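You operate a simulated robot arm through the tools that you are given. There is no shell and no other tool. Be economical: measure what you need, move in short steps, check, and stop when the job is done.

Carry out the task below with a simulated robot arm. There is one attempt and no reset: what you move stays moved.

Task
Unthread the white web: lever up, tab in its holder, dial to 0, wind it taut, white dial to 3.
Fine: at the roll stand; white ball lever up before the tab goes to the white holder; white dial; wound by the black roll knob with the dial at 0; blue side, long black lever, pedal and other dials stay.

It is judged by the outcome, as a careful person would: the job done as asked, and still so three seconds after it is handed in. It fails if anything else is knocked over, pushed out of place, dropped, spilled or broken.

Robot
A 6-joint arm with a two-finger gripper on a trunk, on a base that drives. Base frame: it is fixed to the floor where the robot stands at the start and does not move with it; the origin is under the middle of the robot, x ahead of it, y to its left, z up. Units: mm, degrees, N and s.
It reaches about 1298 mm from its shoulder. Its first joint turns from -149.0 to 149.0 degrees. Places, roughly: blue roll dial [1000, 1000, 1000]; grey roll dial [1100, 1000, 1000]; long black lever [1100, 600, 1000]; low blue lever [900, -300, 900]; red roll pedal [800, 200, 200]; white ball lever [900, 0, 900]; white roll dial [1200, 1000, 1000]; white tab holder [1000, 300, 900]. Payload 1.57 kg.
The TCP is the grasp point between the finger pads, 21 mm short of the fingertips. In the tool frame z runs along the fingers and y along their closing line. Largest opening 70 mm; the body of the gripper starts 50 mm behind the TCP.
Orientation is that of the tool frame in the base frame, as a unit quaternion [x, y, z, w]. With the fingers straight down and closing along the base's y, the tool's x points along the base's -x, its y along +y and its z along -z.

Tools
- The arm moves only by the tool step_arm. Its argument "increments" is a list of rows, each an object (a shift or turn left out is 0, a gripper value left out holds the last) with "jaw": the closure in counts, from 0 (fully open) to 255 (shut); "delta_pos": the shift along the tool's x, y, z in mm, a list of three; "angular": the turn, a rotation vector about the tool's x, y, z in degrees, a list of three. In form: [{"jaw": jaw, "delta_pos": [dx, dy, dz], "angular": [ax, ay, az]}, ...]. A call has 1 to 12 rows; each row shifts and turns the commanded pose from where the row before left it, along the tool's axes as they then stand. Each row takes 0.2 s and may step no farther than 50 mm and 8.6 degrees from the row before; otherwise, or with a gripper value out of range, the whole call is refused. A pose out of reach is approached as far as the arm can. The call stops where the force on the tool passes 60 N (or 10 N more than at its start, if that is more) or the arm is blocked; 0.2 s more then pass. Each finger halts on what it meets, pressing with about 27 N; the grip force reading is that of the motor and also rises with nothing between the fingers. The clock runs only during rows and for 0.2 s after the last one: add rows that do not move to give the fingers time. It gives the time, the measured TCP pose, the force on the tool (base axes), the opening and the grip force at its end, in the units of the frame above (readings bear some noise), with the torque about the TCP (base axes, N m) and any sound that the robot's microphone picked up.
- Cameras (640 x 400 px; columns grow to the right, rows downward): "scene" is now at [29.3, 179.8, 1939.8]; the picture's right is [0.24, -0.97, 0.00], its down [-0.74, -0.18, -0.65] and it looks along [0.63, 0.16, -0.76] (base axes); focal length 248 px, centre (320, 200). "wrist" rides on the gripper at [79, 4, -81] in the tool frame; the picture's right is [-0.05, 1.00, 0.00], its down [-0.67, -0.04, -0.74] and it looks along [-0.74, -0.04, 0.67] (tool axes); focal length 256 px, centre (320, 200).
- grab_frame(camera): a new picture of that camera. The clock stands still meanwhile.
- slide_trunk(by): slides the trunk up (or, below 0, down) by that many mm; the arm and the scene camera ride with it, the base frame stays. It gives what a move gives, with no picture.
- roll_base(legs): drives the robot by 1 to 6 legs, each [ahead, turn to the left] in mm and degrees, along the robot's own axes; the way and the turn of a leg run together, so that a leg with both is an arc; at most 1500 mm and 180 degrees a leg. The arm and the cameras ride along, it lands a little off, and it stops where it bumps. It gives what a move gives.
- head_to(pan, tilt): turns the head with the scene camera to pan (to the left, within 155 degrees either way) and tilt (down, from -29 to 69), counted from straight ahead of the robot. It gives what a move gives.
- probe_pixels(camera, pixels): for up to 12 pixels [column, row] of the newest picture of that camera ("zoom" is the newest enlarged one), the place [x, y, z] in the base frame of the surface seen there, good to about 2 mm. The clock stands still meanwhile.
- zoom(camera, box): a new picture of the part [left, top, right, bottom] of that camera's present view, enlarged. The clock stands still meanwhile.
- job_done(): hands the job in; it is judged then, once.

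Keep the steps short. Do not move on a guess: measure, check each grasp and each placing, and mend mistakes. In all there are 80 turns and 60 pictures (those below and enlarged ones count). Leave the gripper open and the arm clear of the work at the hand-in unless told otherwise, and finish with a single line.

The tools are called after "Request:" by a JSON object that holds its "api" and its "payload". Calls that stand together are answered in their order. step_arm: Moves the arm, as the interface text tells. Its arguments: {"type":"object","properties":{"increments":{"type":"array","items":{"type":"object","properties":{"jaw":{"type":"number"},"delta_pos":{"type":"array","items":{"type":"number"}},"angular":{"type":"array","items":{"type":"number"}}}}}},"required":["increments"]} The other tools are called the same way: slide_trunk (by) slides the trunk up or down; roll_base (legs) drives the base; head_to (pan, tilt) turns the head that bears the scene camera; grab_frame (camera) takes a picture; probe_pixels (camera, pixels) gives the place of the surface under pixels of a picture; zoom (camera, box) takes an enlarged picture of a part of a camera's view; job_done () hands the job in.

At the start:

```text
clock: 0.0
eef_pos: [672.9, 30.4, 1276.9]
ee_rot: [0.003, 1.0, 0.0, 0.0]
contact_force: [0.3, -0.7, 0.1]
torque: [-0.01, -0.02, -0.01]
finger_gap: 69.7
finger_force: 0.1
trunk travel left (down, up): [-958.0, 12.0]
robot x, y, heading: [1.4, -8.8, 0.2]
head pan, tilt: [13.9, 49.4]
```

scene: 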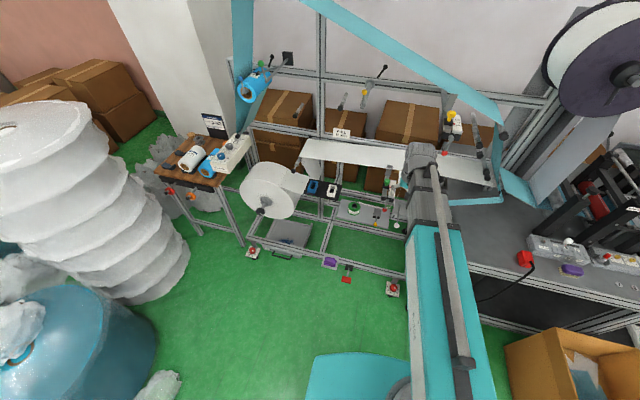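
wrist: 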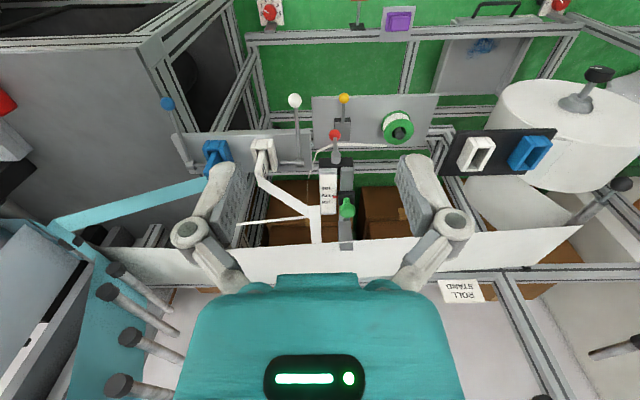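

I see the roll stand ahead; the wrist view shows the white ball lever near (295,100), a white tab on it near (265,150), and white/blue holders near (475,152)/(530,152). I'll enlarge those, and the dials at the left of the scene view.

Request:
{"api": "zoom", "payload": {"camera": "wrist", "box": [140, 60, 460, 260]}}

Request:
{"api": "zoom", "payload": {"camera": "scene", "box": [140, 110, 340, 235]}}

Request:
{"api": "zoom", "payload": {"camera": "scene", "box": [290, 100, 450, 300]}}

```text
2.00 times, centred on (300, 160) of wrist
```

zoom: 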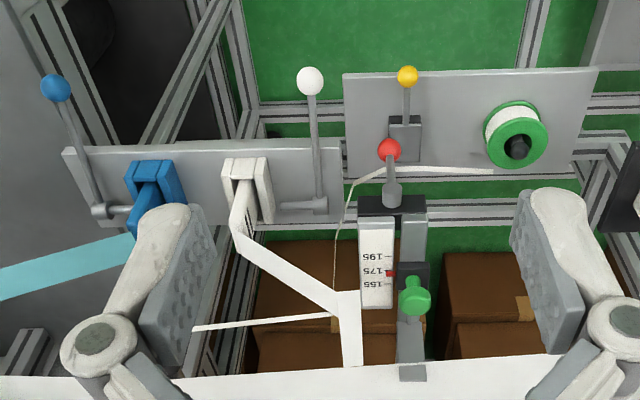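

```text
3.20 times, centred on (240, 172) of scene
```

zoom: 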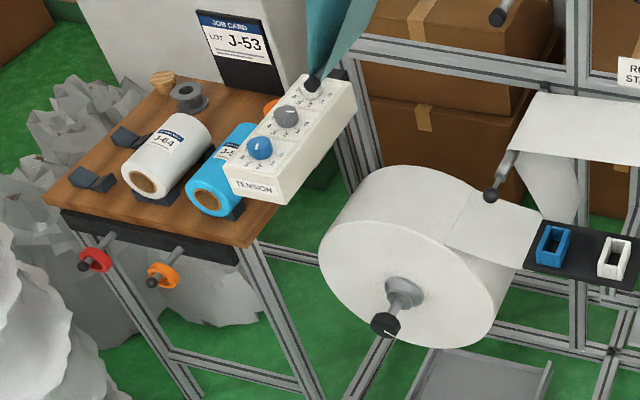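

```text
2.00 times, centred on (370, 200) of scene
```

zoom: 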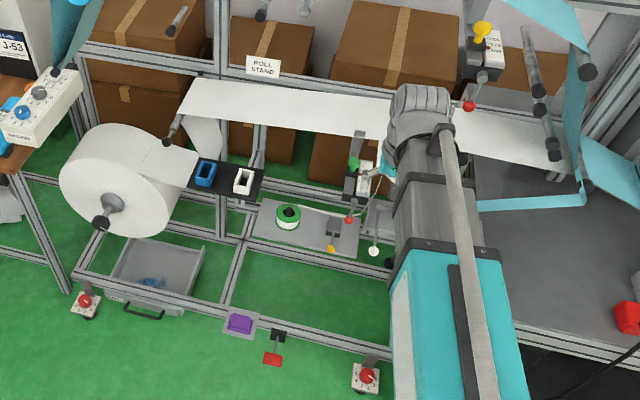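

Now measure the lever, clip, tab, holder from the wrist picture, and dials and knob from the scene picture.

Request:
{"api": "probe_pixels", "payload": {"camera": "wrist", "pixels": [[295, 100], [298, 140], [295, 163], [257, 147], [270, 147], [263, 165], [262, 178], [290, 198], [316, 208], [475, 152], [467, 152], [489, 150]]}}

Request:
{"api": "probe_pixels", "payload": {"camera": "scene", "pixels": [[237, 137], [229, 146], [221, 156], [260, 212], [266, 202], [390, 225], [377, 225], [375, 221], [395, 228], [341, 185], [332, 190], [230, 165]]}}

Request:
{"api": "zoom", "payload": {"camera": "wrist", "box": [220, 80, 340, 155]}}

Request:
{"api": "zoom", "payload": {"camera": "wrist", "box": [220, 125, 348, 205]}}

```text
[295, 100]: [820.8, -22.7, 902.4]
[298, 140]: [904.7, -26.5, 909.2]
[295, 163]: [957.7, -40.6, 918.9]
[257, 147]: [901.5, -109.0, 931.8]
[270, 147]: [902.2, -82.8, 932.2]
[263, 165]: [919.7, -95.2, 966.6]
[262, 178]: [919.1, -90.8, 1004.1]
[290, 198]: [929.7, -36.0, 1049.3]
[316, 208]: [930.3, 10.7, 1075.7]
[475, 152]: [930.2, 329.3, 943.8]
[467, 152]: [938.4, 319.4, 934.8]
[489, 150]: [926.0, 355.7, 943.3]
```

```text
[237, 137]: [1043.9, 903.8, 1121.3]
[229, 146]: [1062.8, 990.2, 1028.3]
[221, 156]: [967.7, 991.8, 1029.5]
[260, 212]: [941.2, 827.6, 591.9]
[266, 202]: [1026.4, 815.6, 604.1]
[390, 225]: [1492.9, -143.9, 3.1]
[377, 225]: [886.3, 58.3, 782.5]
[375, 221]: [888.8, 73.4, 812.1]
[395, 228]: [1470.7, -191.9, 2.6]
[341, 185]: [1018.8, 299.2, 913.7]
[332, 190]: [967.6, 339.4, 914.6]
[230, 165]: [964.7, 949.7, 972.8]
```

```text
5.33 times, centred on (280, 118) of wrist
```

zoom: 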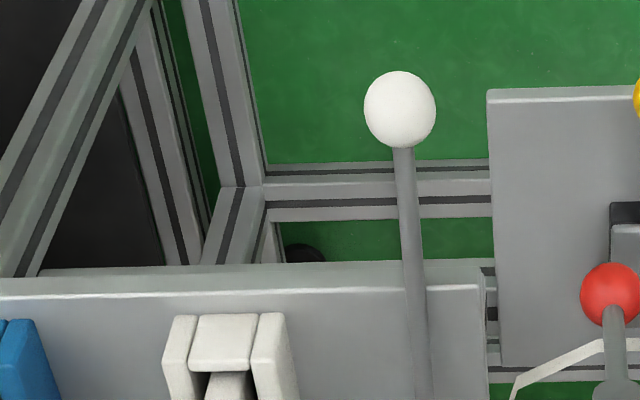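

```text
5.00 times, centred on (284, 165) of wrist
```

zoom: 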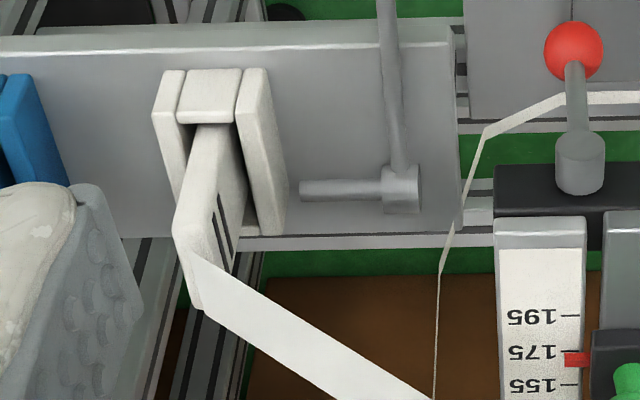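

The lever's ball is at about [821,-23,902], pivot near [958,-30,919]. Before approaching I'll measure the web and other things close to the lever's arc and the tab.

Request:
{"api": "probe_pixels", "payload": {"camera": "wrist", "pixels": [[300, 246], [300, 270], [150, 250], [450, 236], [450, 260], [335, 135], [343, 98], [165, 103], [328, 190], [347, 208], [347, 240], [318, 240]]}}

Request:
{"api": "probe_pixels", "payload": {"camera": "zoom", "pixels": [[210, 145], [190, 220], [190, 280], [215, 310], [225, 220], [210, 100], [170, 90], [255, 90], [275, 220], [340, 190], [235, 160], [380, 380]]}}

```text
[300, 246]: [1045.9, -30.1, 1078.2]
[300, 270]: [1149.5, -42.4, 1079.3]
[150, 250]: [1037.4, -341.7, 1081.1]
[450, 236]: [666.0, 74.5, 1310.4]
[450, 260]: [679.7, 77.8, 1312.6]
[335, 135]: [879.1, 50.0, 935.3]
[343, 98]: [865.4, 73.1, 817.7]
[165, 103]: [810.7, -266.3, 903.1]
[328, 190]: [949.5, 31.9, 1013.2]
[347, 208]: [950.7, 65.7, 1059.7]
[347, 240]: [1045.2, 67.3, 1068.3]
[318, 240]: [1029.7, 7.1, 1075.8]
```

```text
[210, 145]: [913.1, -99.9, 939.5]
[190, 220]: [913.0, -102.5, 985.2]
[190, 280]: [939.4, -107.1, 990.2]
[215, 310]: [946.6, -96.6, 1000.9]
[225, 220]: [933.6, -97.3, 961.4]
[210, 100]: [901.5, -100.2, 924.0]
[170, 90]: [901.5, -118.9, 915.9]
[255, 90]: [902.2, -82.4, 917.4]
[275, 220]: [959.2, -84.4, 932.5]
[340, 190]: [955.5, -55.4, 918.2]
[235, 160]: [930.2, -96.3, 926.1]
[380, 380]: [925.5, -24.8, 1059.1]
```

Ball centre works out to about [827,-24,890], 27 mm wide; the path down is free (red ball 60 mm to its left). I'll go above it with the jaws opened partly, to z≈960.

Request:
{"api": "step_arm", "payload": {"increments": [{"jaw": 85, "delta_pos": [-40, -15, 20]}, {"delta_pos": [-40, -15, 20]}, {"delta_pos": [-40, -15, 20]}, {"delta_pos": [-34, -9, 20]}, {"delta_pos": [0, 0, 48]}, {"delta_pos": [0, 0, 48]}, {"delta_pos": [0, 0, 48]}, {"delta_pos": [0, 0, 48]}, {"delta_pos": [0, 0, 40]}, {}]}}

Request:
{"api": "zoom", "payload": {"camera": "wrist", "box": [160, 100, 480, 300]}}

```text
clock: 2.2
eef_pos: [823.5, -21.4, 1276.2]
ee_rot: [0.003, 1.0, 0.0, 0.001]
contact_force: [-0.5, 0.7, -0.2]
torque: [0.0, -0.02, 0.01]
finger_gap: 46.6
finger_force: 0.0
out of reach, approached as far as the arm can: row 1, 2, 3, 4, 5, 6, 7, 8, 9
trunk travel left (down, up): [-958.0, 12.0]
robot x, y, heading: [0.5, -6.6, 0.1]
head pan, tilt: [13.9, 49.4]
```

```text
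2.00 times, centred on (320, 200) of wrist
```

zoom: 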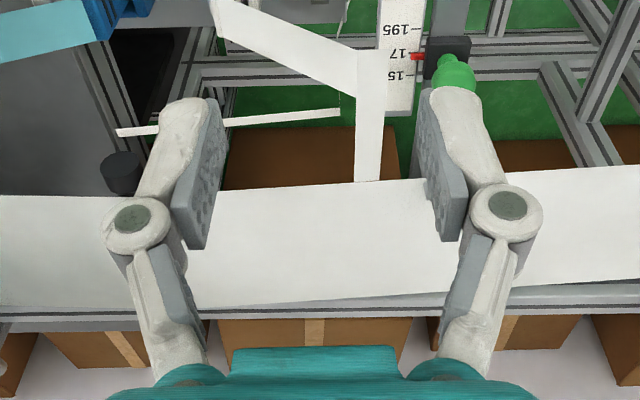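

The arm would not go lower; I'll lower the trunk instead, 200 mm first, and read the pose.

Request:
{"api": "slide_trunk", "payload": {"by": -200}}

Request:
{"api": "step_arm", "payload": {"increments": [{}]}}

```text
clock: 4.4
eef_pos: [824.0, -20.3, 1075.6]
ee_rot: [0.004, 1.0, 0.001, 0.0]
contact_force: [0.1, 0.1, 0.0]
torque: [-0.01, 0.0, 0.01]
finger_gap: 46.9
finger_force: 0.0
trunk travel left (down, up): [-758.0, 212.0]
robot x, y, heading: [2.2, -7.2, 0.3]
head pan, tilt: [13.9, 49.4]
```

```text
clock: 4.8
eef_pos: [824.7, -21.1, 1075.7]
ee_rot: [0.003, 1.0, 0.0, -0.001]
contact_force: [-0.5, -0.3, 0.2]
torque: [0.02, 0.0, -0.02]
finger_gap: 46.5
finger_force: 0.0
trunk travel left (down, up): [-758.0, 212.0]
robot x, y, heading: [-2.1, -11.4, 0.2]
head pan, tilt: [13.9, 49.4]
```

Request:
{"api": "step_arm", "payload": {"increments": [{"delta_pos": [0, 0, -50]}, {"delta_pos": [0, 0, -50]}, {"delta_pos": [0, 0, -50]}, {"delta_pos": [0, 0, -50]}, {}]}}

Request:
{"api": "slide_trunk", "payload": {"by": -310}}

Request:
{"api": "grab_frame", "payload": {"camera": "wrist"}}

Request:
{"api": "grab_frame", "payload": {"camera": "scene"}}

```text
clock: 6.0
eef_pos: [824.6, -20.2, 1075.8]
ee_rot: [0.004, 1.0, 0.001, -0.001]
contact_force: [-0.5, 0.4, -0.1]
torque: [0.02, -0.02, 0.02]
finger_gap: 46.8
finger_force: 0.0
out of reach, approached as far as the arm can: row 1, 2, 3, 4
trunk travel left (down, up): [-758.0, 212.0]
robot x, y, heading: [0.6, -5.4, -0.1]
head pan, tilt: [13.9, 49.4]
```

```text
clock: 8.1
eef_pos: [825.6, -21.6, 851.7]
ee_rot: [0.002, 1.0, -0.002, 0.01]
contact_force: [-12.9, -0.2, 52.0]
torque: [-0.24, -0.78, -0.03]
finger_gap: 46.8
finger_force: 0.1
trunk travel left (down, up): [-528.0, 442.0]
robot x, y, heading: [1.7, -11.7, 0.1]
head pan, tilt: [13.9, 49.4]
stopped: the force on the tool passed its limit at 262 N (the readings are from after the stop); the commanded pose is now the measured one
```

```text
51 pictures are left
```

wrist: 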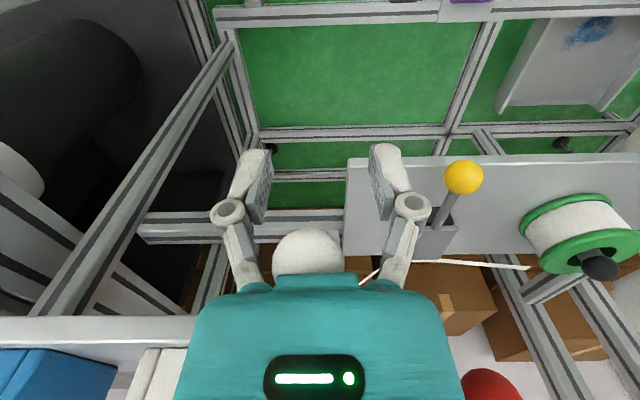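

```text
50 pictures are left
```

scene: 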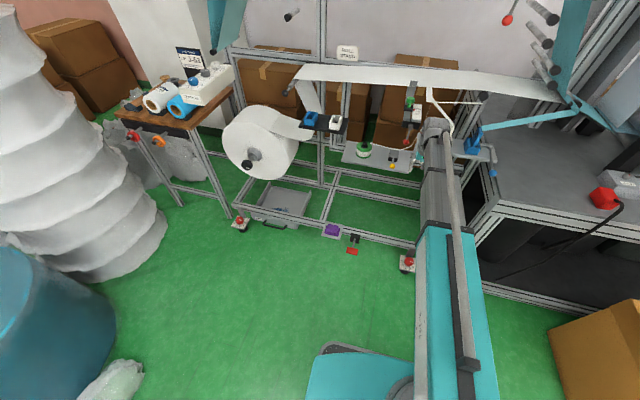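

The palm came down onto the ball (I lowered too far in one go; readings 52 N). Backing the trunk up 38 mm puts the TCP at the ball's centre and takes off the load.

Request:
{"api": "slide_trunk", "payload": {"by": 38}}

Request:
{"api": "zoom", "payload": {"camera": "wrist", "box": [160, 100, 480, 300]}}

```text
clock: 8.9
eef_pos: [833.0, -21.2, 883.9]
ee_rot: [0.003, 1.0, -0.001, 0.008]
contact_force: [0.9, 0.7, -0.2]
torque: [-0.01, 0.0, -0.04]
finger_gap: 46.8
finger_force: 0.1
trunk travel left (down, up): [-566.0, 404.0]
robot x, y, heading: [2.1, -11.3, 0.2]
head pan, tilt: [13.9, 49.4]
```

```text
2.00 times, centred on (320, 200) of wrist
```

zoom: 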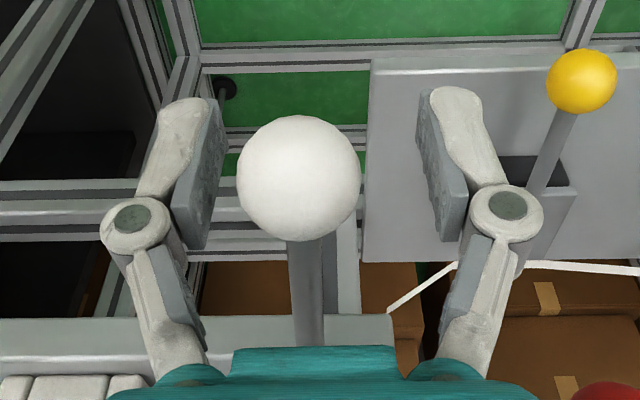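

The ball sits between the fingers, unharmed. I'll probe its surface and the rod to get its centre relative to the jaws, plus test small arm freedom.

Request:
{"api": "probe_pixels", "payload": {"camera": "zoom", "pixels": [[298, 180], [298, 125], [298, 230], [240, 178], [358, 178], [305, 270], [308, 330]]}}

Request:
{"api": "step_arm", "payload": {"increments": [{"delta_pos": [0, 0, -10]}, {"delta_pos": [0, 0, -10]}, {}]}}

```text
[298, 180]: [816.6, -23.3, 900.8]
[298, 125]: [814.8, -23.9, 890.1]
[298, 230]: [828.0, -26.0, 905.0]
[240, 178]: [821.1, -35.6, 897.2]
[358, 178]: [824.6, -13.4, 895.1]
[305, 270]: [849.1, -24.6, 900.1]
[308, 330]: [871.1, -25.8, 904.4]
```

```text
clock: 9.7
eef_pos: [831.3, -20.8, 884.4]
ee_rot: [0.004, 1.0, -0.001, 0.007]
contact_force: [1.3, 0.8, 0.6]
torque: [-0.02, -0.01, 0.01]
finger_gap: 47.0
finger_force: 0.0
out of reach, approached as far as the arm can: row 1, 2
trunk travel left (down, up): [-566.0, 404.0]
robot x, y, heading: [-2.2, -9.8, -0.1]
head pan, tilt: [13.9, 49.4]
```

The arm is stretched out here: no vertical freedom. I'll raise by trunk clear of the ball and test the arm's freedom further back.

Request:
{"api": "slide_trunk", "payload": {"by": 70}}

Request:
{"api": "step_arm", "payload": {"increments": [{"delta_pos": [40, 0, 0]}, {"delta_pos": [40, 0, 0]}, {"delta_pos": [40, 0, 0]}, {"delta_pos": [40, 0, 0]}, {}]}}

Request:
{"api": "step_arm", "payload": {"increments": [{"delta_pos": [0, 0, -40]}, {"delta_pos": [0, 0, -40]}, {}]}}

Request:
{"api": "head_to", "payload": {"pan": -5, "tilt": 60}}

Request:
{"api": "grab_frame", "payload": {"camera": "scene"}}

```text
clock: 10.8
eef_pos: [831.3, -21.0, 954.6]
ee_rot: [0.004, 1.0, 0.0, 0.007]
contact_force: [-0.2, 0.1, -0.1]
torque: [0.0, 0.0, 0.02]
finger_gap: 46.7
finger_force: 0.0
trunk travel left (down, up): [-636.0, 334.0]
robot x, y, heading: [1.4, -6.9, -0.1]
head pan, tilt: [13.9, 49.4]
```

```text
clock: 12.0
eef_pos: [671.6, -17.7, 955.8]
ee_rot: [0.003, 1.0, 0.0, 0.008]
contact_force: [-0.2, -0.2, 0.2]
torque: [0.0, -0.01, 0.02]
finger_gap: 46.7
finger_force: 0.0
out of reach, approached as far as the arm can: row 1
trunk travel left (down, up): [-636.0, 334.0]
robot x, y, heading: [-3.2, -8.5, -0.2]
head pan, tilt: [13.9, 49.4]
```

```text
clock: 12.8
eef_pos: [673.7, -17.8, 953.9]
ee_rot: [0.003, 1.0, -0.001, 0.006]
contact_force: [0.0, 0.2, -0.1]
torque: [-0.02, 0.01, 0.0]
finger_gap: 46.6
finger_force: 0.2
out of reach, approached as far as the arm can: row 1, 2
trunk travel left (down, up): [-636.0, 334.0]
robot x, y, heading: [-0.5, -6.5, 0.0]
head pan, tilt: [13.9, 49.4]
```

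```text
clock: 13.6
eef_pos: [673.6, -18.5, 954.9]
ee_rot: [0.003, 1.0, -0.001, 0.007]
contact_force: [-0.1, -0.4, -0.5]
torque: [0.03, -0.01, -0.02]
finger_gap: 46.7
finger_force: 0.1
trunk travel left (down, up): [-636.0, 334.0]
robot x, y, heading: [2.5, -11.1, 0.0]
head pan, tilt: [-5.0, 60.0]
```

```text
48 pictures are left
```

scene: 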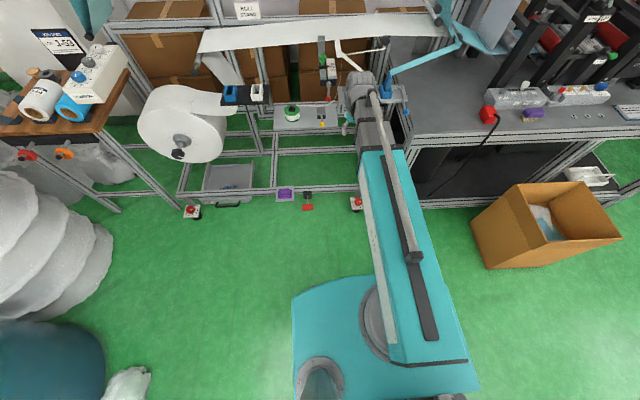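

The arm is a telescoping one: height comes only from the trunk. So I'll go over the ball again, lower by trunk to z≈891, and close on it.

Request:
{"api": "step_arm", "payload": {"increments": [{"delta_pos": [-40, -2, 0]}, {"delta_pos": [-40, -2, 0]}, {"delta_pos": [-40, -2, 0]}, {"delta_pos": [-33, 0, 0]}, {}]}}

Request:
{"api": "slide_trunk", "payload": {"by": -63}}

Request:
{"api": "step_arm", "payload": {"increments": [{}]}}

```text
clock: 14.8
eef_pos: [825.2, -27.6, 955.4]
ee_rot: [0.003, 1.0, -0.001, 0.007]
contact_force: [-0.5, 0.6, -0.2]
torque: [-0.02, -0.01, 0.01]
finger_gap: 46.8
finger_force: 0.0
trunk travel left (down, up): [-636.0, 334.0]
robot x, y, heading: [-1.4, -8.6, -0.0]
head pan, tilt: [-5.0, 60.0]
```

```text
clock: 15.8
eef_pos: [824.8, -27.7, 891.2]
ee_rot: [0.004, 1.0, -0.001, 0.006]
contact_force: [0.1, -0.2, -0.2]
torque: [0.0, 0.0, 0.0]
finger_gap: 46.6
finger_force: 0.0
trunk travel left (down, up): [-573.0, 397.0]
robot x, y, heading: [-0.2, -8.6, 0.0]
head pan, tilt: [-5.0, 60.0]
```

```text
clock: 16.2
eef_pos: [826.5, -28.3, 891.4]
ee_rot: [0.002, 1.0, -0.001, 0.007]
contact_force: [-0.2, 0.6, -0.6]
torque: [0.0, 0.02, -0.02]
finger_gap: 46.7
finger_force: 0.1
trunk travel left (down, up): [-573.0, 397.0]
robot x, y, heading: [1.0, -8.5, -0.1]
head pan, tilt: [-5.0, 60.0]
```

TCP is at [826,-28,891], at the ball; shift 4 mm in y to centre it, then close.

Request:
{"api": "step_arm", "payload": {"increments": [{"delta_pos": [0, 3.5, 0]}, {"jaw": 255}, {}, {}, {}]}}

```text
clock: 17.4
eef_pos: [826.4, -25.7, 891.7]
ee_rot: [0.003, 1.0, -0.001, 0.007]
contact_force: [2.8, -15.2, 3.9]
torque: [-0.06, -0.08, -0.04]
finger_gap: 24.4
finger_force: 32.0
trunk travel left (down, up): [-573.0, 397.0]
robot x, y, heading: [-0.3, -8.0, 0.1]
head pan, tilt: [-5.0, 60.0]
```

Ball held (gap 24.4, 32 N). Now lift along the arc in small trunk steps and check the first part.

Request:
{"api": "step_arm", "payload": {"increments": [{"delta_pos": [0, -1, 0]}]}}

Request:
{"api": "slide_trunk", "payload": {"by": 26}}

Request:
{"api": "slide_trunk", "payload": {"by": 20}}

Request:
{"api": "step_arm", "payload": {"increments": [{}]}}

Request:
{"api": "zoom", "payload": {"camera": "wrist", "box": [160, 100, 480, 300]}}

```text
clock: 17.8
eef_pos: [826.6, -26.1, 891.9]
ee_rot: [0.004, 1.0, -0.001, 0.008]
contact_force: [2.5, -10.6, 5.3]
torque: [-0.05, -0.09, -0.09]
finger_gap: 24.2
finger_force: 31.9
trunk travel left (down, up): [-573.0, 397.0]
robot x, y, heading: [2.2, -7.6, 0.3]
head pan, tilt: [-5.0, 60.0]
```

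```text
clock: 18.5
eef_pos: [826.4, -26.0, 917.9]
ee_rot: [0.003, 1.0, 0.0, 0.008]
contact_force: [-6.2, -5.1, 0.9]
torque: [0.03, -0.15, 0.0]
finger_gap: 24.4
finger_force: 32.1
trunk travel left (down, up): [-599.0, 371.0]
robot x, y, heading: [-0.8, -9.0, 0.1]
head pan, tilt: [-5.0, 60.0]
```

```text
clock: 19.2
eef_pos: [828.5, -27.2, 937.0]
ee_rot: [0.004, 1.0, -0.001, 0.008]
contact_force: [4.8, -5.2, 3.1]
torque: [0.01, -0.31, -0.01]
finger_gap: 24.7
finger_force: 32.2
trunk travel left (down, up): [-619.0, 351.0]
robot x, y, heading: [1.5, -9.5, 0.3]
head pan, tilt: [-5.0, 60.0]
```

```text
clock: 19.6
eef_pos: [826.7, -25.7, 937.8]
ee_rot: [0.004, 1.0, -0.002, 0.008]
contact_force: [10.0, -6.1, 6.1]
torque: [0.0, -0.86, 0.05]
finger_gap: 24.4
finger_force: 32.3
trunk travel left (down, up): [-619.0, 351.0]
robot x, y, heading: [-3.8, -6.4, -0.2]
head pan, tilt: [-5.0, 60.0]
```

```text
2.00 times, centred on (320, 200) of wrist
```

zoom: 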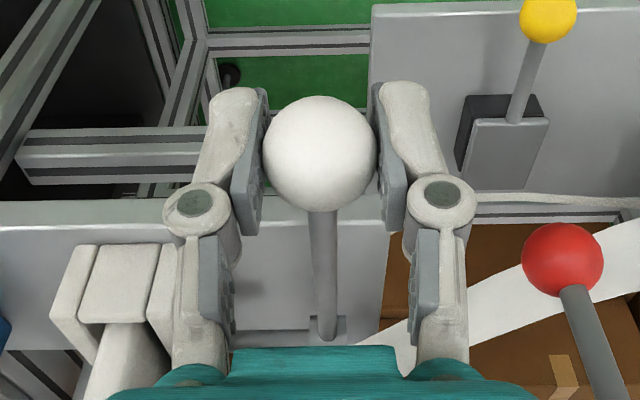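

The ball follows. Continue along the arc to about 45°, alternating trunk and arm.

Request:
{"api": "slide_trunk", "payload": {"by": 15}}

Request:
{"api": "step_arm", "payload": {"increments": [{"delta_pos": [-4, 0, 0]}]}}

Request:
{"api": "slide_trunk", "payload": {"by": 18}}

Request:
{"api": "step_arm", "payload": {"increments": [{"delta_pos": [-7, 0, 0]}]}}

Request:
{"api": "slide_trunk", "payload": {"by": 15}}

Request:
{"api": "step_arm", "payload": {"increments": [{"delta_pos": [-8, 0, 0]}]}}

Request:
{"api": "zoom", "payload": {"camera": "wrist", "box": [160, 100, 480, 300]}}

```text
clock: 20.2
eef_pos: [829.8, -26.0, 949.7]
ee_rot: [0.003, 1.0, -0.002, 0.006]
contact_force: [3.2, -5.9, -24.6]
torque: [0.0, 0.05, -0.03]
finger_gap: 24.9
finger_force: 32.1
trunk travel left (down, up): [-634.0, 336.0]
robot x, y, heading: [2.3, -12.8, 0.3]
head pan, tilt: [-5.0, 60.0]
```

```text
clock: 20.6
eef_pos: [827.9, -25.5, 951.7]
ee_rot: [0.003, 1.0, -0.001, 0.005]
contact_force: [-16.0, -4.6, -22.9]
torque: [-0.02, 0.18, -0.02]
finger_gap: 24.8
finger_force: 31.4
trunk travel left (down, up): [-634.0, 336.0]
robot x, y, heading: [0.3, -9.0, 0.2]
head pan, tilt: [-5.0, 60.0]
```

```text
clock: 21.3
eef_pos: [832.2, -25.2, 969.9]
ee_rot: [0.003, 1.0, 0.001, 0.008]
contact_force: [-0.2, 0.4, 1.4]
torque: [0.02, 0.0, 0.0]
finger_gap: 0.0
finger_force: 28.2
trunk travel left (down, up): [-652.0, 318.0]
robot x, y, heading: [2.7, -6.6, 0.1]
head pan, tilt: [-5.0, 60.0]
```

```text
clock: 21.7
eef_pos: [838.8, -25.4, 970.2]
ee_rot: [0.004, 1.0, 0.001, 0.007]
contact_force: [0.2, 0.1, 1.6]
torque: [0.01, 0.0, 0.0]
finger_gap: 0.0
finger_force: 28.5
trunk travel left (down, up): [-652.0, 318.0]
robot x, y, heading: [-2.2, -13.0, 0.2]
head pan, tilt: [-5.0, 60.0]
```

```text
clock: 22.3
eef_pos: [839.2, -24.4, 984.9]
ee_rot: [0.004, 1.0, 0.0, 0.007]
contact_force: [0.0, 0.3, -0.9]
torque: [-0.02, 0.03, -0.02]
finger_gap: 0.0
finger_force: 28.7
trunk travel left (down, up): [-667.0, 303.0]
robot x, y, heading: [0.2, -9.7, 0.1]
head pan, tilt: [-5.0, 60.0]
```

```text
clock: 22.7
eef_pos: [846.2, -25.5, 985.5]
ee_rot: [0.003, 1.0, -0.001, 0.006]
contact_force: [0.0, 0.5, 0.3]
torque: [-0.02, -0.06, 0.02]
finger_gap: 0.0
finger_force: 29.0
trunk travel left (down, up): [-667.0, 303.0]
robot x, y, heading: [1.1, -11.7, 0.1]
head pan, tilt: [-5.0, 60.0]
```

```text
2.00 times, centred on (320, 200) of wrist
```

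zoom: 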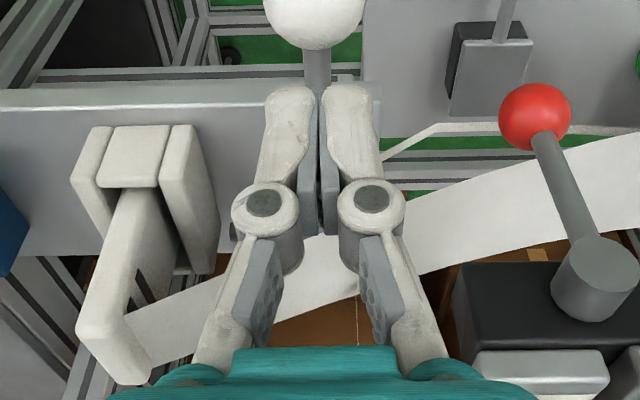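

The ball slipped out when resistance rose to ~25 N near z=950 – perhaps its upper stop. I'll measure where it rests now.

Request:
{"api": "probe_pixels", "payload": {"camera": "zoom", "pixels": [[315, 20], [315, 42], [317, 60], [318, 75]]}}

Request:
{"api": "grab_frame", "payload": {"camera": "wrist"}}

```text
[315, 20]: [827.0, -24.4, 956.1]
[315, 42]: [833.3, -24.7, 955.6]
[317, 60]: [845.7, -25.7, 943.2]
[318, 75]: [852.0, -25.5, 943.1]
```

```text
45 pictures are left
```

wrist: 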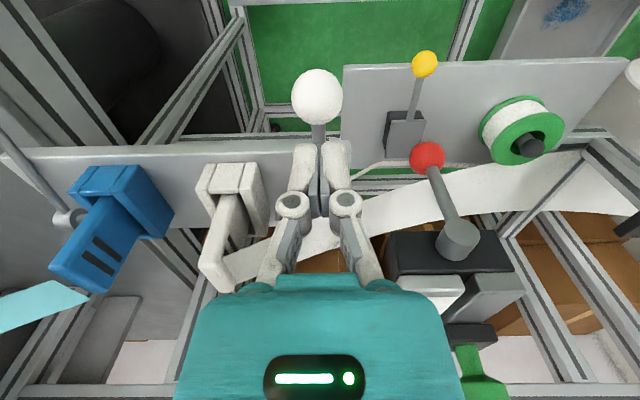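

The ball now rests at z≈943 (11° above horizontal, from 11° below) and stays: lever is up against its stop. Next I move for a close look at the white tab.

Request:
{"api": "slide_trunk", "payload": {"by": 70}}

Request:
{"api": "step_arm", "payload": {"increments": [{"jaw": 80, "delta_pos": [30, 0, 0]}, {"delta_pos": [0, -37, 0]}, {"delta_pos": [0, -37, 0]}, {}]}}

Request:
{"api": "grab_frame", "payload": {"camera": "wrist"}}

```text
clock: 23.8
eef_pos: [846.4, -26.4, 1054.7]
ee_rot: [0.004, 1.0, -0.001, 0.006]
contact_force: [0.6, 0.3, -0.4]
torque: [0.0, -0.03, 0.0]
finger_gap: 0.0
finger_force: 28.3
trunk travel left (down, up): [-737.0, 233.0]
robot x, y, heading: [-1.1, -5.3, 0.2]
head pan, tilt: [-5.0, 60.0]
```

```text
clock: 24.8
eef_pos: [817.1, -100.3, 1055.2]
ee_rot: [0.002, 1.0, -0.001, 0.008]
contact_force: [-0.8, -0.5, -0.6]
torque: [0.03, -0.02, -0.03]
finger_gap: 48.3
finger_force: 0.1
trunk travel left (down, up): [-737.0, 233.0]
robot x, y, heading: [-2.1, -7.5, 0.2]
head pan, tilt: [-5.0, 60.0]
```

```text
44 pictures are left
```

wrist: 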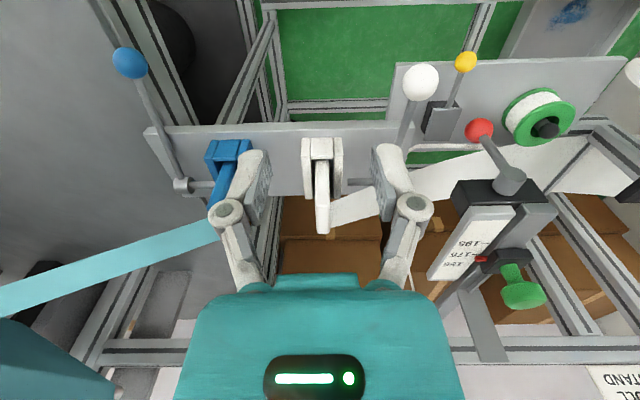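

The white strip's run looks different now (slack after the lever went up). Let me look with the scene camera too.

Request:
{"api": "head_to", "payload": {"pan": 10, "tilt": 40}}

Request:
{"api": "grab_frame", "payload": {"camera": "scene"}}

Request:
{"api": "zoom", "payload": {"camera": "wrist", "box": [270, 110, 430, 250]}}

Request:
{"api": "probe_pixels", "payload": {"camera": "wrist", "pixels": [[322, 148], [322, 165], [322, 195], [322, 225], [326, 200], [318, 200], [340, 210], [370, 205], [440, 180], [305, 160], [339, 160], [420, 82]]}}

```text
clock: 25.6
eef_pos: [817.9, -100.4, 1055.7]
ee_rot: [0.003, 1.0, -0.001, 0.007]
contact_force: [-0.4, 0.7, -0.2]
torque: [0.01, -0.01, 0.0]
finger_gap: 48.1
finger_force: 0.0
trunk travel left (down, up): [-737.0, 233.0]
robot x, y, heading: [0.7, -11.4, 0.0]
head pan, tilt: [10.0, 40.0]
```

```text
43 pictures are left
```

scene: 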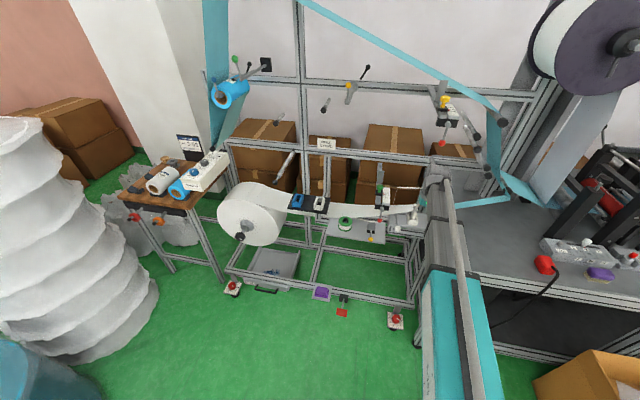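

```text
2.86 times, centred on (350, 180) of wrist
```

zoom: 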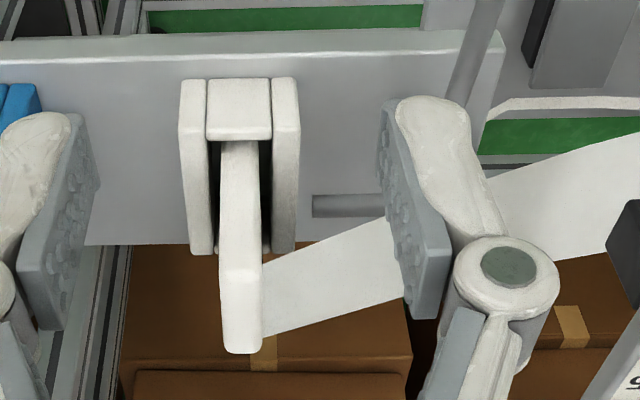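

```text
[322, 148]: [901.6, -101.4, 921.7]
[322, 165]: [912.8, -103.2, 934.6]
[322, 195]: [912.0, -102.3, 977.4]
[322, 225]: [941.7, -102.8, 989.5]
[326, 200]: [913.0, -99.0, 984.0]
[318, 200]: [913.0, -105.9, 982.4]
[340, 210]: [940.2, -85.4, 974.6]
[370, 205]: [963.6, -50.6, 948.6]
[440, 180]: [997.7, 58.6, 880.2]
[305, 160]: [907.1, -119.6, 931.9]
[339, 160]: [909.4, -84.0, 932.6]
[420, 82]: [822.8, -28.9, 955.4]
```

The web has dropped free and runs straight from the roll to the tab. Tab: x 913–945, y≈-102, top z≈989, thickness ~12; strip attaches at its far +y side. I'll grip its front part at [922,-102,974].

Request:
{"api": "step_arm", "payload": {"increments": [{"jaw": 120, "delta_pos": [-35, -1, 0]}, {"delta_pos": [-35, -1, 0]}, {"delta_pos": [-34, 0, 0]}, {}]}}

Request:
{"api": "slide_trunk", "payload": {"by": -81}}

Request:
{"api": "grab_frame", "payload": {"camera": "wrist"}}

```text
clock: 26.6
eef_pos: [919.7, -100.9, 1054.0]
ee_rot: [0.003, 1.0, 0.0, 0.008]
contact_force: [0.1, -0.2, -0.7]
torque: [-0.02, 0.0, -0.02]
finger_gap: 36.9
finger_force: 0.1
trunk travel left (down, up): [-737.0, 233.0]
robot x, y, heading: [-2.9, -6.4, -0.0]
head pan, tilt: [10.0, 40.0]
```

```text
clock: 27.8
eef_pos: [919.3, -101.8, 973.0]
ee_rot: [0.003, 1.0, -0.001, 0.007]
contact_force: [-0.6, 0.5, 0.7]
torque: [-0.01, 0.03, -0.03]
finger_gap: 37.0
finger_force: 0.0
trunk travel left (down, up): [-656.0, 314.0]
robot x, y, heading: [1.3, -8.6, 0.3]
head pan, tilt: [10.0, 40.0]
```

```text
41 pictures are left
```

wrist: 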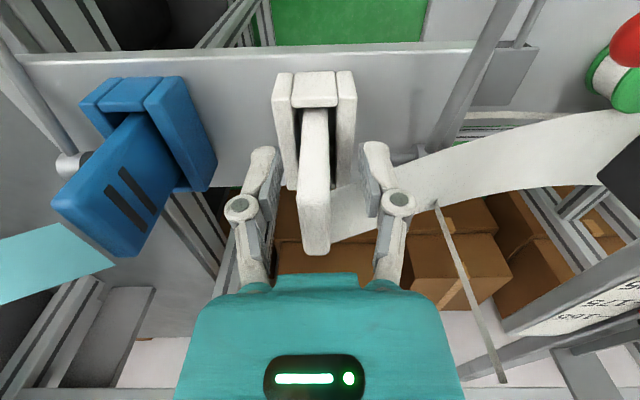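

The tab stands between the fingers. Close on it (with a 3 mm forward shift).

Request:
{"api": "step_arm", "payload": {"increments": [{"delta_pos": [-4, 0, 0]}, {"jaw": 255}, {}, {}, {}]}}

Request:
{"api": "zoom", "payload": {"camera": "wrist", "box": [200, 50, 440, 280]}}

```text
clock: 29.0
eef_pos: [924.3, -101.2, 974.6]
ee_rot: [0.003, 1.0, -0.001, 0.007]
contact_force: [-0.5, 0.2, -0.4]
torque: [0.02, -0.02, -0.04]
finger_gap: 13.2
finger_force: 27.3
trunk travel left (down, up): [-656.0, 314.0]
robot x, y, heading: [4.6, -5.3, 0.0]
head pan, tilt: [10.0, 40.0]
```

```text
1.74 times, centred on (320, 165) of wrist
```

zoom: 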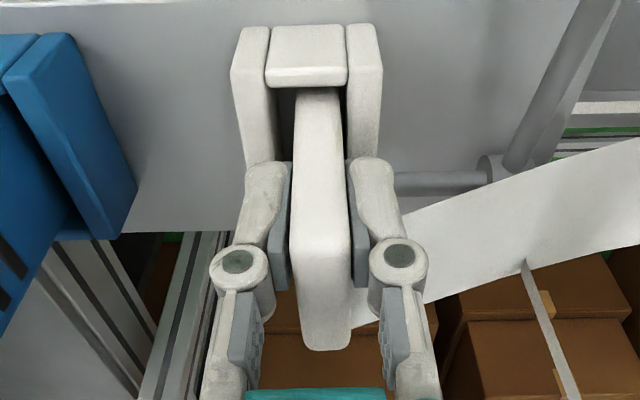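

Tab gripped (gap 13.2, 27 N, no side load). Lift it by trunk 25 mm, then 50 mm more.

Request:
{"api": "slide_trunk", "payload": {"by": 25}}

Request:
{"api": "slide_trunk", "payload": {"by": 50}}

Request:
{"api": "grab_frame", "payload": {"camera": "wrist"}}

Request:
{"api": "zoom", "payload": {"camera": "scene", "box": [250, 140, 470, 278]}}

```text
clock: 29.7
eef_pos: [924.1, -99.6, 1000.0]
ee_rot: [0.003, 1.0, 0.0, 0.007]
contact_force: [0.6, 0.5, -1.4]
torque: [-0.02, -0.02, -0.02]
finger_gap: 13.2
finger_force: 26.9
trunk travel left (down, up): [-681.0, 289.0]
robot x, y, heading: [-3.3, -4.7, -0.1]
head pan, tilt: [10.0, 40.0]
```

```text
clock: 30.6
eef_pos: [924.5, -100.1, 1049.4]
ee_rot: [0.003, 1.0, -0.001, 0.007]
contact_force: [0.7, -0.1, -0.4]
torque: [0.0, -0.01, -0.03]
finger_gap: 13.2
finger_force: 26.9
trunk travel left (down, up): [-731.0, 239.0]
robot x, y, heading: [0.6, -9.6, 0.2]
head pan, tilt: [10.0, 40.0]
```

```text
39 pictures are left
```

wrist: 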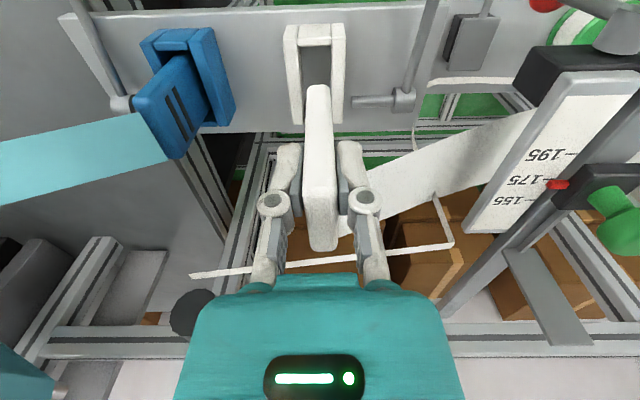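

```text
2.90 times, centred on (360, 209) of scene
```

zoom: 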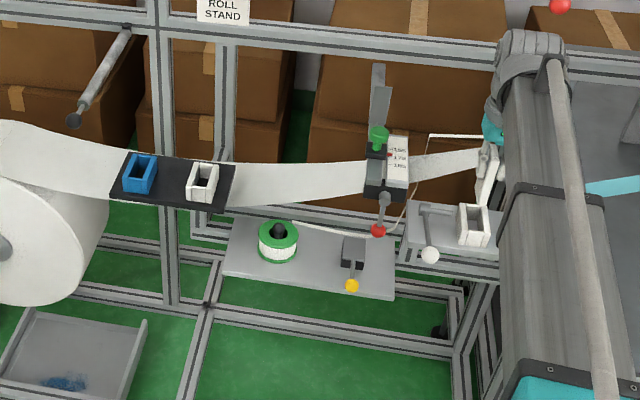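

Tab came out cleanly. Measure the tab's bottom edge (wrist pixel 318,90), the obstacles on the way, and the white holder rim (scene zoom around 202,180).

Request:
{"api": "probe_pixels", "payload": {"camera": "wrist", "pixels": [[318, 88], [311, 100], [326, 100], [318, 150], [318, 200], [318, 240], [330, 150], [540, 150], [600, 85], [620, 210], [310, 60]]}}

Request:
{"api": "probe_pixels", "payload": {"camera": "zoom", "pixels": [[194, 165], [213, 168], [211, 198], [188, 194], [191, 180], [214, 183], [202, 172], [202, 196], [203, 184], [225, 200], [378, 135], [377, 150]]}}

```text
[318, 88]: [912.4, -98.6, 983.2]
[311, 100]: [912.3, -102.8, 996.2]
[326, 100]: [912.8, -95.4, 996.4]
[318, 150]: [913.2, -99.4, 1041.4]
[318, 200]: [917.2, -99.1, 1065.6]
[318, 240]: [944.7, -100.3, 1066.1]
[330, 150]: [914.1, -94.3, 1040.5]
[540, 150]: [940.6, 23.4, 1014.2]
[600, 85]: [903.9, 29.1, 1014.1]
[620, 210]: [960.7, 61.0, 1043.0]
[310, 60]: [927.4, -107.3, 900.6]
```

```text
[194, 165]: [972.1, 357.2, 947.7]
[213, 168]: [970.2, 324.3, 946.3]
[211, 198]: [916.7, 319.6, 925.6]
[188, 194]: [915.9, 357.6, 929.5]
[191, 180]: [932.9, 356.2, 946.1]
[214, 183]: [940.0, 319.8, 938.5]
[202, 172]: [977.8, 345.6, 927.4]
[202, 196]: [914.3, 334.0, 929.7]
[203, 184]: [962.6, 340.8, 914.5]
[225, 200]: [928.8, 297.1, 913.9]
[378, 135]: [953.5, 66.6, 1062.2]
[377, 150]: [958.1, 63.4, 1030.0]
```

Tab bottom is 68 mm below the TCP; tab centre 5 mm ahead of TCP. The stand at y 23–66 is taller, so I go round in front: back to x≈784, across to y≈338, staying above the white ball (top 957 vs tab bottom 981).

Request:
{"api": "step_arm", "payload": {"increments": [{"delta_pos": [35, 0, 0]}, {"delta_pos": [35, 0, 0]}, {"delta_pos": [35, 0, 0]}, {"delta_pos": [35, 0, 0]}, {}]}}

Request:
{"api": "step_arm", "payload": {"increments": [{"delta_pos": [0, 40, 0]}, {"delta_pos": [0, 40, 0]}, {"delta_pos": [0, 40, 0]}, {"delta_pos": [0, 40, 0]}, {"delta_pos": [0, 40, 0]}, {"delta_pos": [0, 40, 0]}, {"delta_pos": [0, 40, 0]}, {"delta_pos": [0, 40, 0]}, {"delta_pos": [0, 40, 0]}, {"delta_pos": [0, 40, 0]}, {"delta_pos": [0, 37, 0]}, {}]}}

Request:
{"api": "grab_frame", "payload": {"camera": "wrist"}}

Request:
{"api": "grab_frame", "payload": {"camera": "scene"}}

```text
clock: 31.8
eef_pos: [783.3, -99.4, 1048.3]
ee_rot: [0.004, 1.0, -0.001, 0.007]
contact_force: [0.5, -0.5, 0.3]
torque: [-0.04, 0.01, 0.03]
finger_gap: 13.1
finger_force: 26.8
out of reach, approached as far as the arm can: row 3
trunk travel left (down, up): [-731.0, 239.0]
robot x, y, heading: [3.8, -6.9, 0.3]
head pan, tilt: [10.0, 40.0]
```

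```text
clock: 34.4
eef_pos: [785.9, 337.5, 1049.3]
ee_rot: [0.004, 1.0, -0.002, 0.007]
contact_force: [0.7, 0.6, -0.6]
torque: [-0.01, 0.02, 0.0]
finger_gap: 13.1
finger_force: 27.1
out of reach, approached as far as the arm can: row 5, 11
trunk travel left (down, up): [-731.0, 239.0]
robot x, y, heading: [0.7, -5.7, 0.1]
head pan, tilt: [10.0, 40.0]
```

```text
37 pictures are left
```

wrist: 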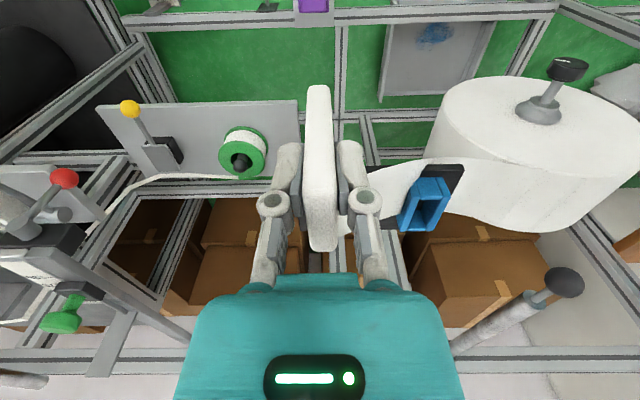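

```text
36 pictures are left
```

scene: 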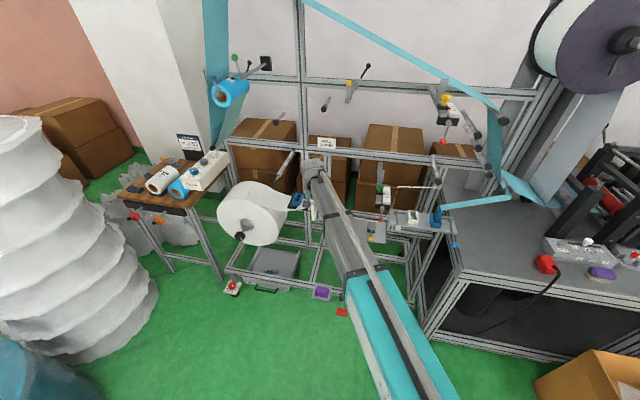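

The holder hides behind the tab. I'll shift 70 mm right to see the white holder freely and measure it.

Request:
{"api": "step_arm", "payload": {"increments": [{"delta_pos": [-30, -35, 0]}, {"delta_pos": [0, -35, 0]}, {}]}}

Request:
{"api": "zoom", "payload": {"camera": "wrist", "box": [320, 100, 520, 260]}}

```text
clock: 35.2
eef_pos: [817.9, 265.4, 1049.5]
ee_rot: [0.004, 1.0, -0.001, 0.006]
contact_force: [0.2, 0.2, -0.6]
torque: [0.01, -0.04, 0.0]
finger_gap: 13.0
finger_force: 26.9
trunk travel left (down, up): [-731.0, 239.0]
robot x, y, heading: [1.4, -7.9, 0.0]
head pan, tilt: [10.0, 40.0]
```

```text
2.50 times, centred on (420, 180) of wrist
```

zoom: 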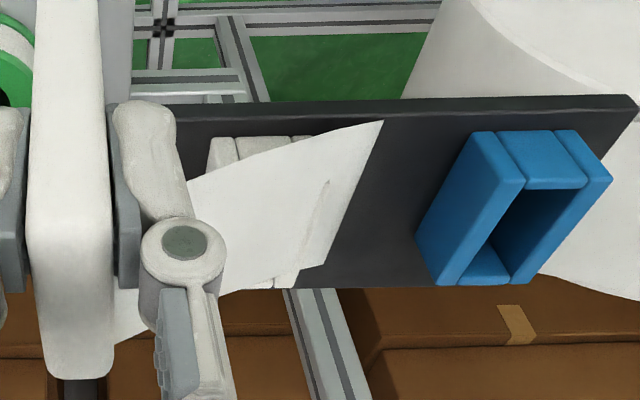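

The strip covers the holder from here. View it from the other side: y≈425.

Request:
{"api": "step_arm", "payload": {"increments": [{"delta_pos": [0, 40, 0]}, {"delta_pos": [0, 40, 0]}, {"delta_pos": [0, 40, 0]}, {"delta_pos": [0, 40, 0]}, {}]}}

Request:
{"api": "zoom", "payload": {"camera": "wrist", "box": [120, 100, 320, 260]}}

```text
clock: 36.4
eef_pos: [818.9, 427.7, 1049.2]
ee_rot: [0.002, 1.0, 0.0, 0.007]
contact_force: [-0.1, 0.1, 0.1]
torque: [-0.02, 0.03, -0.01]
finger_gap: 13.2
finger_force: 27.1
trunk travel left (down, up): [-731.0, 239.0]
robot x, y, heading: [2.6, -7.8, -0.2]
head pan, tilt: [10.0, 40.0]
```

```text
2.50 times, centred on (220, 180) of wrist
```

zoom: 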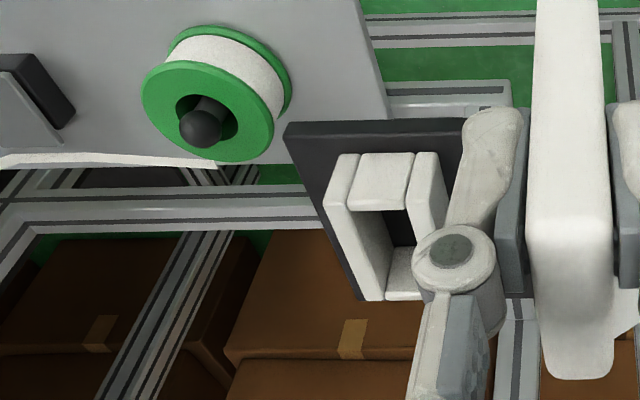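

Now the white holder's opening is plain (zoom around 385,220). Probe its walls.

Request:
{"api": "probe_pixels", "payload": {"camera": "zoom", "pixels": [[335, 200], [352, 206], [382, 207], [402, 210], [413, 206], [375, 195], [395, 160], [375, 240], [405, 255], [440, 195], [340, 165], [400, 235]]}}

```text
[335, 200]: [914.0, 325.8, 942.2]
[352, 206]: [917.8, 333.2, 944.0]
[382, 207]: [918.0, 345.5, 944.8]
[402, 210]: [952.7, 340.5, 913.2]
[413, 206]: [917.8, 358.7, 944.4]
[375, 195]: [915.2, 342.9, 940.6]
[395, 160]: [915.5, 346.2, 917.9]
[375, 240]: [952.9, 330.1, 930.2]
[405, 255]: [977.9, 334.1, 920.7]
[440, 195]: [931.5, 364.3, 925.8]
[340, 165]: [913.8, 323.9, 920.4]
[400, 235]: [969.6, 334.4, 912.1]
```

Request:
{"api": "probe_pixels", "payload": {"camera": "zoom", "pixels": [[325, 190], [328, 207], [346, 210], [356, 209], [404, 208], [411, 212], [418, 210], [430, 190], [438, 180], [442, 200], [445, 215], [420, 235]]}}

Request:
{"api": "zoom", "payload": {"camera": "wrist", "box": [210, 140, 270, 200]}}

```text
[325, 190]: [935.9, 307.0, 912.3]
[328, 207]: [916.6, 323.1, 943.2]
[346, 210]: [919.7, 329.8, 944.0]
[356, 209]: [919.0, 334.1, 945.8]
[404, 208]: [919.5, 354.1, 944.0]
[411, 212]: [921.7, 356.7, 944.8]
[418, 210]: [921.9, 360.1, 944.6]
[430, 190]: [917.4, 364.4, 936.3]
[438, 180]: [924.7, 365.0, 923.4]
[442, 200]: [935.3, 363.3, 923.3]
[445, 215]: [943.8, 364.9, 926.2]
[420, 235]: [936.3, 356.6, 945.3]
```

```text
6.67 times, centred on (240, 170) of wrist
```

zoom: 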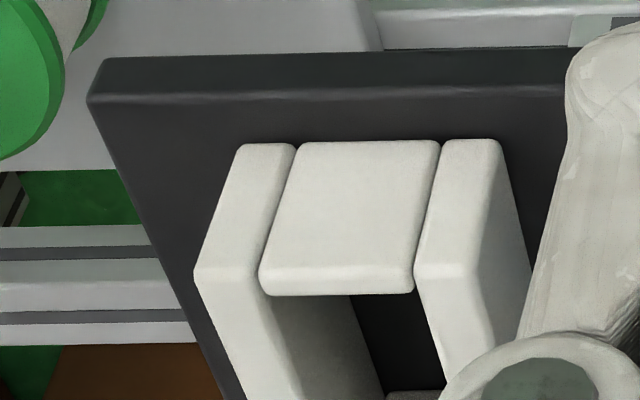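

Holder: outer y 321.5–364.5, inner about 331–355, x 924–977, floor z≈913, rim 946. Target tab centre [950,343], i.e. TCP [944.5,342.5]. Move above it.

Request:
{"api": "step_arm", "payload": {"increments": [{"delta_pos": [0, -42, 0]}, {"delta_pos": [0, -43, 0]}, {"delta_pos": [-42, 0, 0]}, {"delta_pos": [-42, 0, 0]}, {"delta_pos": [-42, 0, 0]}, {}]}}

Request:
{"api": "slide_trunk", "payload": {"by": -20}}

Request:
{"api": "zoom", "payload": {"camera": "wrist", "box": [220, 60, 420, 220]}}

```text
clock: 37.8
eef_pos: [944.8, 340.4, 1048.4]
ee_rot: [0.003, 1.0, -0.001, 0.007]
contact_force: [0.1, 0.0, -1.2]
torque: [0.02, -0.04, 0.01]
finger_gap: 13.1
finger_force: 27.0
out of reach, approached as far as the arm can: row 3
trunk travel left (down, up): [-731.0, 239.0]
robot x, y, heading: [-0.4, -7.8, 0.2]
head pan, tilt: [10.0, 40.0]
```

```text
clock: 38.5
eef_pos: [945.2, 340.8, 1028.6]
ee_rot: [0.003, 1.0, 0.0, 0.006]
contact_force: [-0.3, -0.7, 0.3]
torque: [0.01, 0.01, 0.02]
finger_gap: 13.4
finger_force: 26.7
trunk travel left (down, up): [-711.0, 259.0]
robot x, y, heading: [2.0, -5.9, -0.0]
head pan, tilt: [10.0, 40.0]
```

```text
2.50 times, centred on (320, 140) of wrist
```

zoom: 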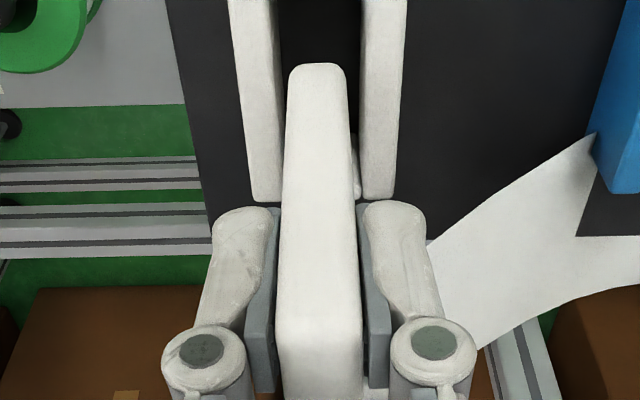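

Tab lines up with the slot (tab at col 317, slot centre ~321). Nudge +2 mm in y, and lower toward the floor.

Request:
{"api": "step_arm", "payload": {"increments": [{"delta_pos": [0, 2, 0]}, {}]}}

Request:
{"api": "slide_trunk", "payload": {"by": -25}}

Request:
{"api": "slide_trunk", "payload": {"by": -18}}

Request:
{"api": "slide_trunk", "payload": {"by": -4}}

Request:
{"api": "grab_frame", "payload": {"camera": "wrist"}}

```text
clock: 39.1
eef_pos: [943.7, 344.4, 1028.6]
ee_rot: [0.005, 1.0, -0.001, 0.007]
contact_force: [-0.2, 0.0, -0.9]
torque: [0.0, 0.02, -0.01]
finger_gap: 13.0
finger_force: 27.2
trunk travel left (down, up): [-711.0, 259.0]
robot x, y, heading: [0.2, -7.6, 0.0]
head pan, tilt: [10.0, 40.0]
```

```text
clock: 39.8
eef_pos: [943.0, 343.4, 1005.5]
ee_rot: [0.002, 1.0, 0.0, 0.008]
contact_force: [-4.5, 0.3, 11.6]
torque: [0.02, -0.06, 0.05]
finger_gap: 13.2
finger_force: 27.2
trunk travel left (down, up): [-686.0, 284.0]
robot x, y, heading: [2.3, -13.1, 0.2]
head pan, tilt: [10.0, 40.0]
```

```text
clock: 40.5
eef_pos: [943.2, 343.0, 987.0]
ee_rot: [0.003, 1.0, 0.0, 0.009]
contact_force: [-8.4, 0.5, 9.0]
torque: [-0.02, 0.03, 0.02]
finger_gap: 13.0
finger_force: 27.0
trunk travel left (down, up): [-668.0, 302.0]
robot x, y, heading: [0.8, -4.7, -0.0]
head pan, tilt: [10.0, 40.0]
```

```text
clock: 41.0
eef_pos: [942.6, 343.1, 984.2]
ee_rot: [0.003, 1.0, -0.001, 0.008]
contact_force: [-8.7, 1.8, 13.4]
torque: [0.01, -0.16, 0.03]
finger_gap: 13.2
finger_force: 26.7
trunk travel left (down, up): [-664.0, 306.0]
robot x, y, heading: [2.6, -6.9, 0.1]
head pan, tilt: [10.0, 40.0]
```

```text
31 pictures are left
```

wrist: 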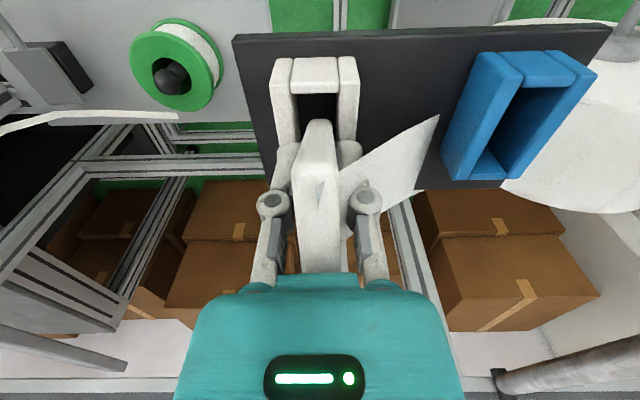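

The tab went down with ~10 N rubbing against the holder's rear wall. Probe how deep it sits.

Request:
{"api": "probe_pixels", "payload": {"camera": "wrist", "pixels": [[317, 122], [317, 130], [317, 150], [317, 200], [317, 255], [317, 268], [317, 85], [317, 110], [300, 120], [337, 120], [298, 140], [340, 140]]}}

Request:
{"api": "zoom", "payload": {"camera": "wrist", "box": [240, 40, 400, 160]}}

```text
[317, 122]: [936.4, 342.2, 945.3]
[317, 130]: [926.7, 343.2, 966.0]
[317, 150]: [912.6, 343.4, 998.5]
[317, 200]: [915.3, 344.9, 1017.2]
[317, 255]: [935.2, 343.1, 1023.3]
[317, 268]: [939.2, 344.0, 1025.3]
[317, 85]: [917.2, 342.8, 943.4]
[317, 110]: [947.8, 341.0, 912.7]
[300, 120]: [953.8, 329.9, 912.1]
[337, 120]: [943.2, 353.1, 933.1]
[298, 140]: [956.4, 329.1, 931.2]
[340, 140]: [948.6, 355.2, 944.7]
```

```text
3.33 times, centred on (320, 100) of wrist
```

zoom: 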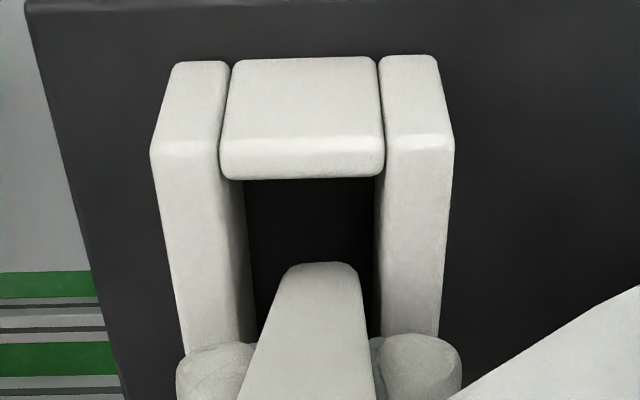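

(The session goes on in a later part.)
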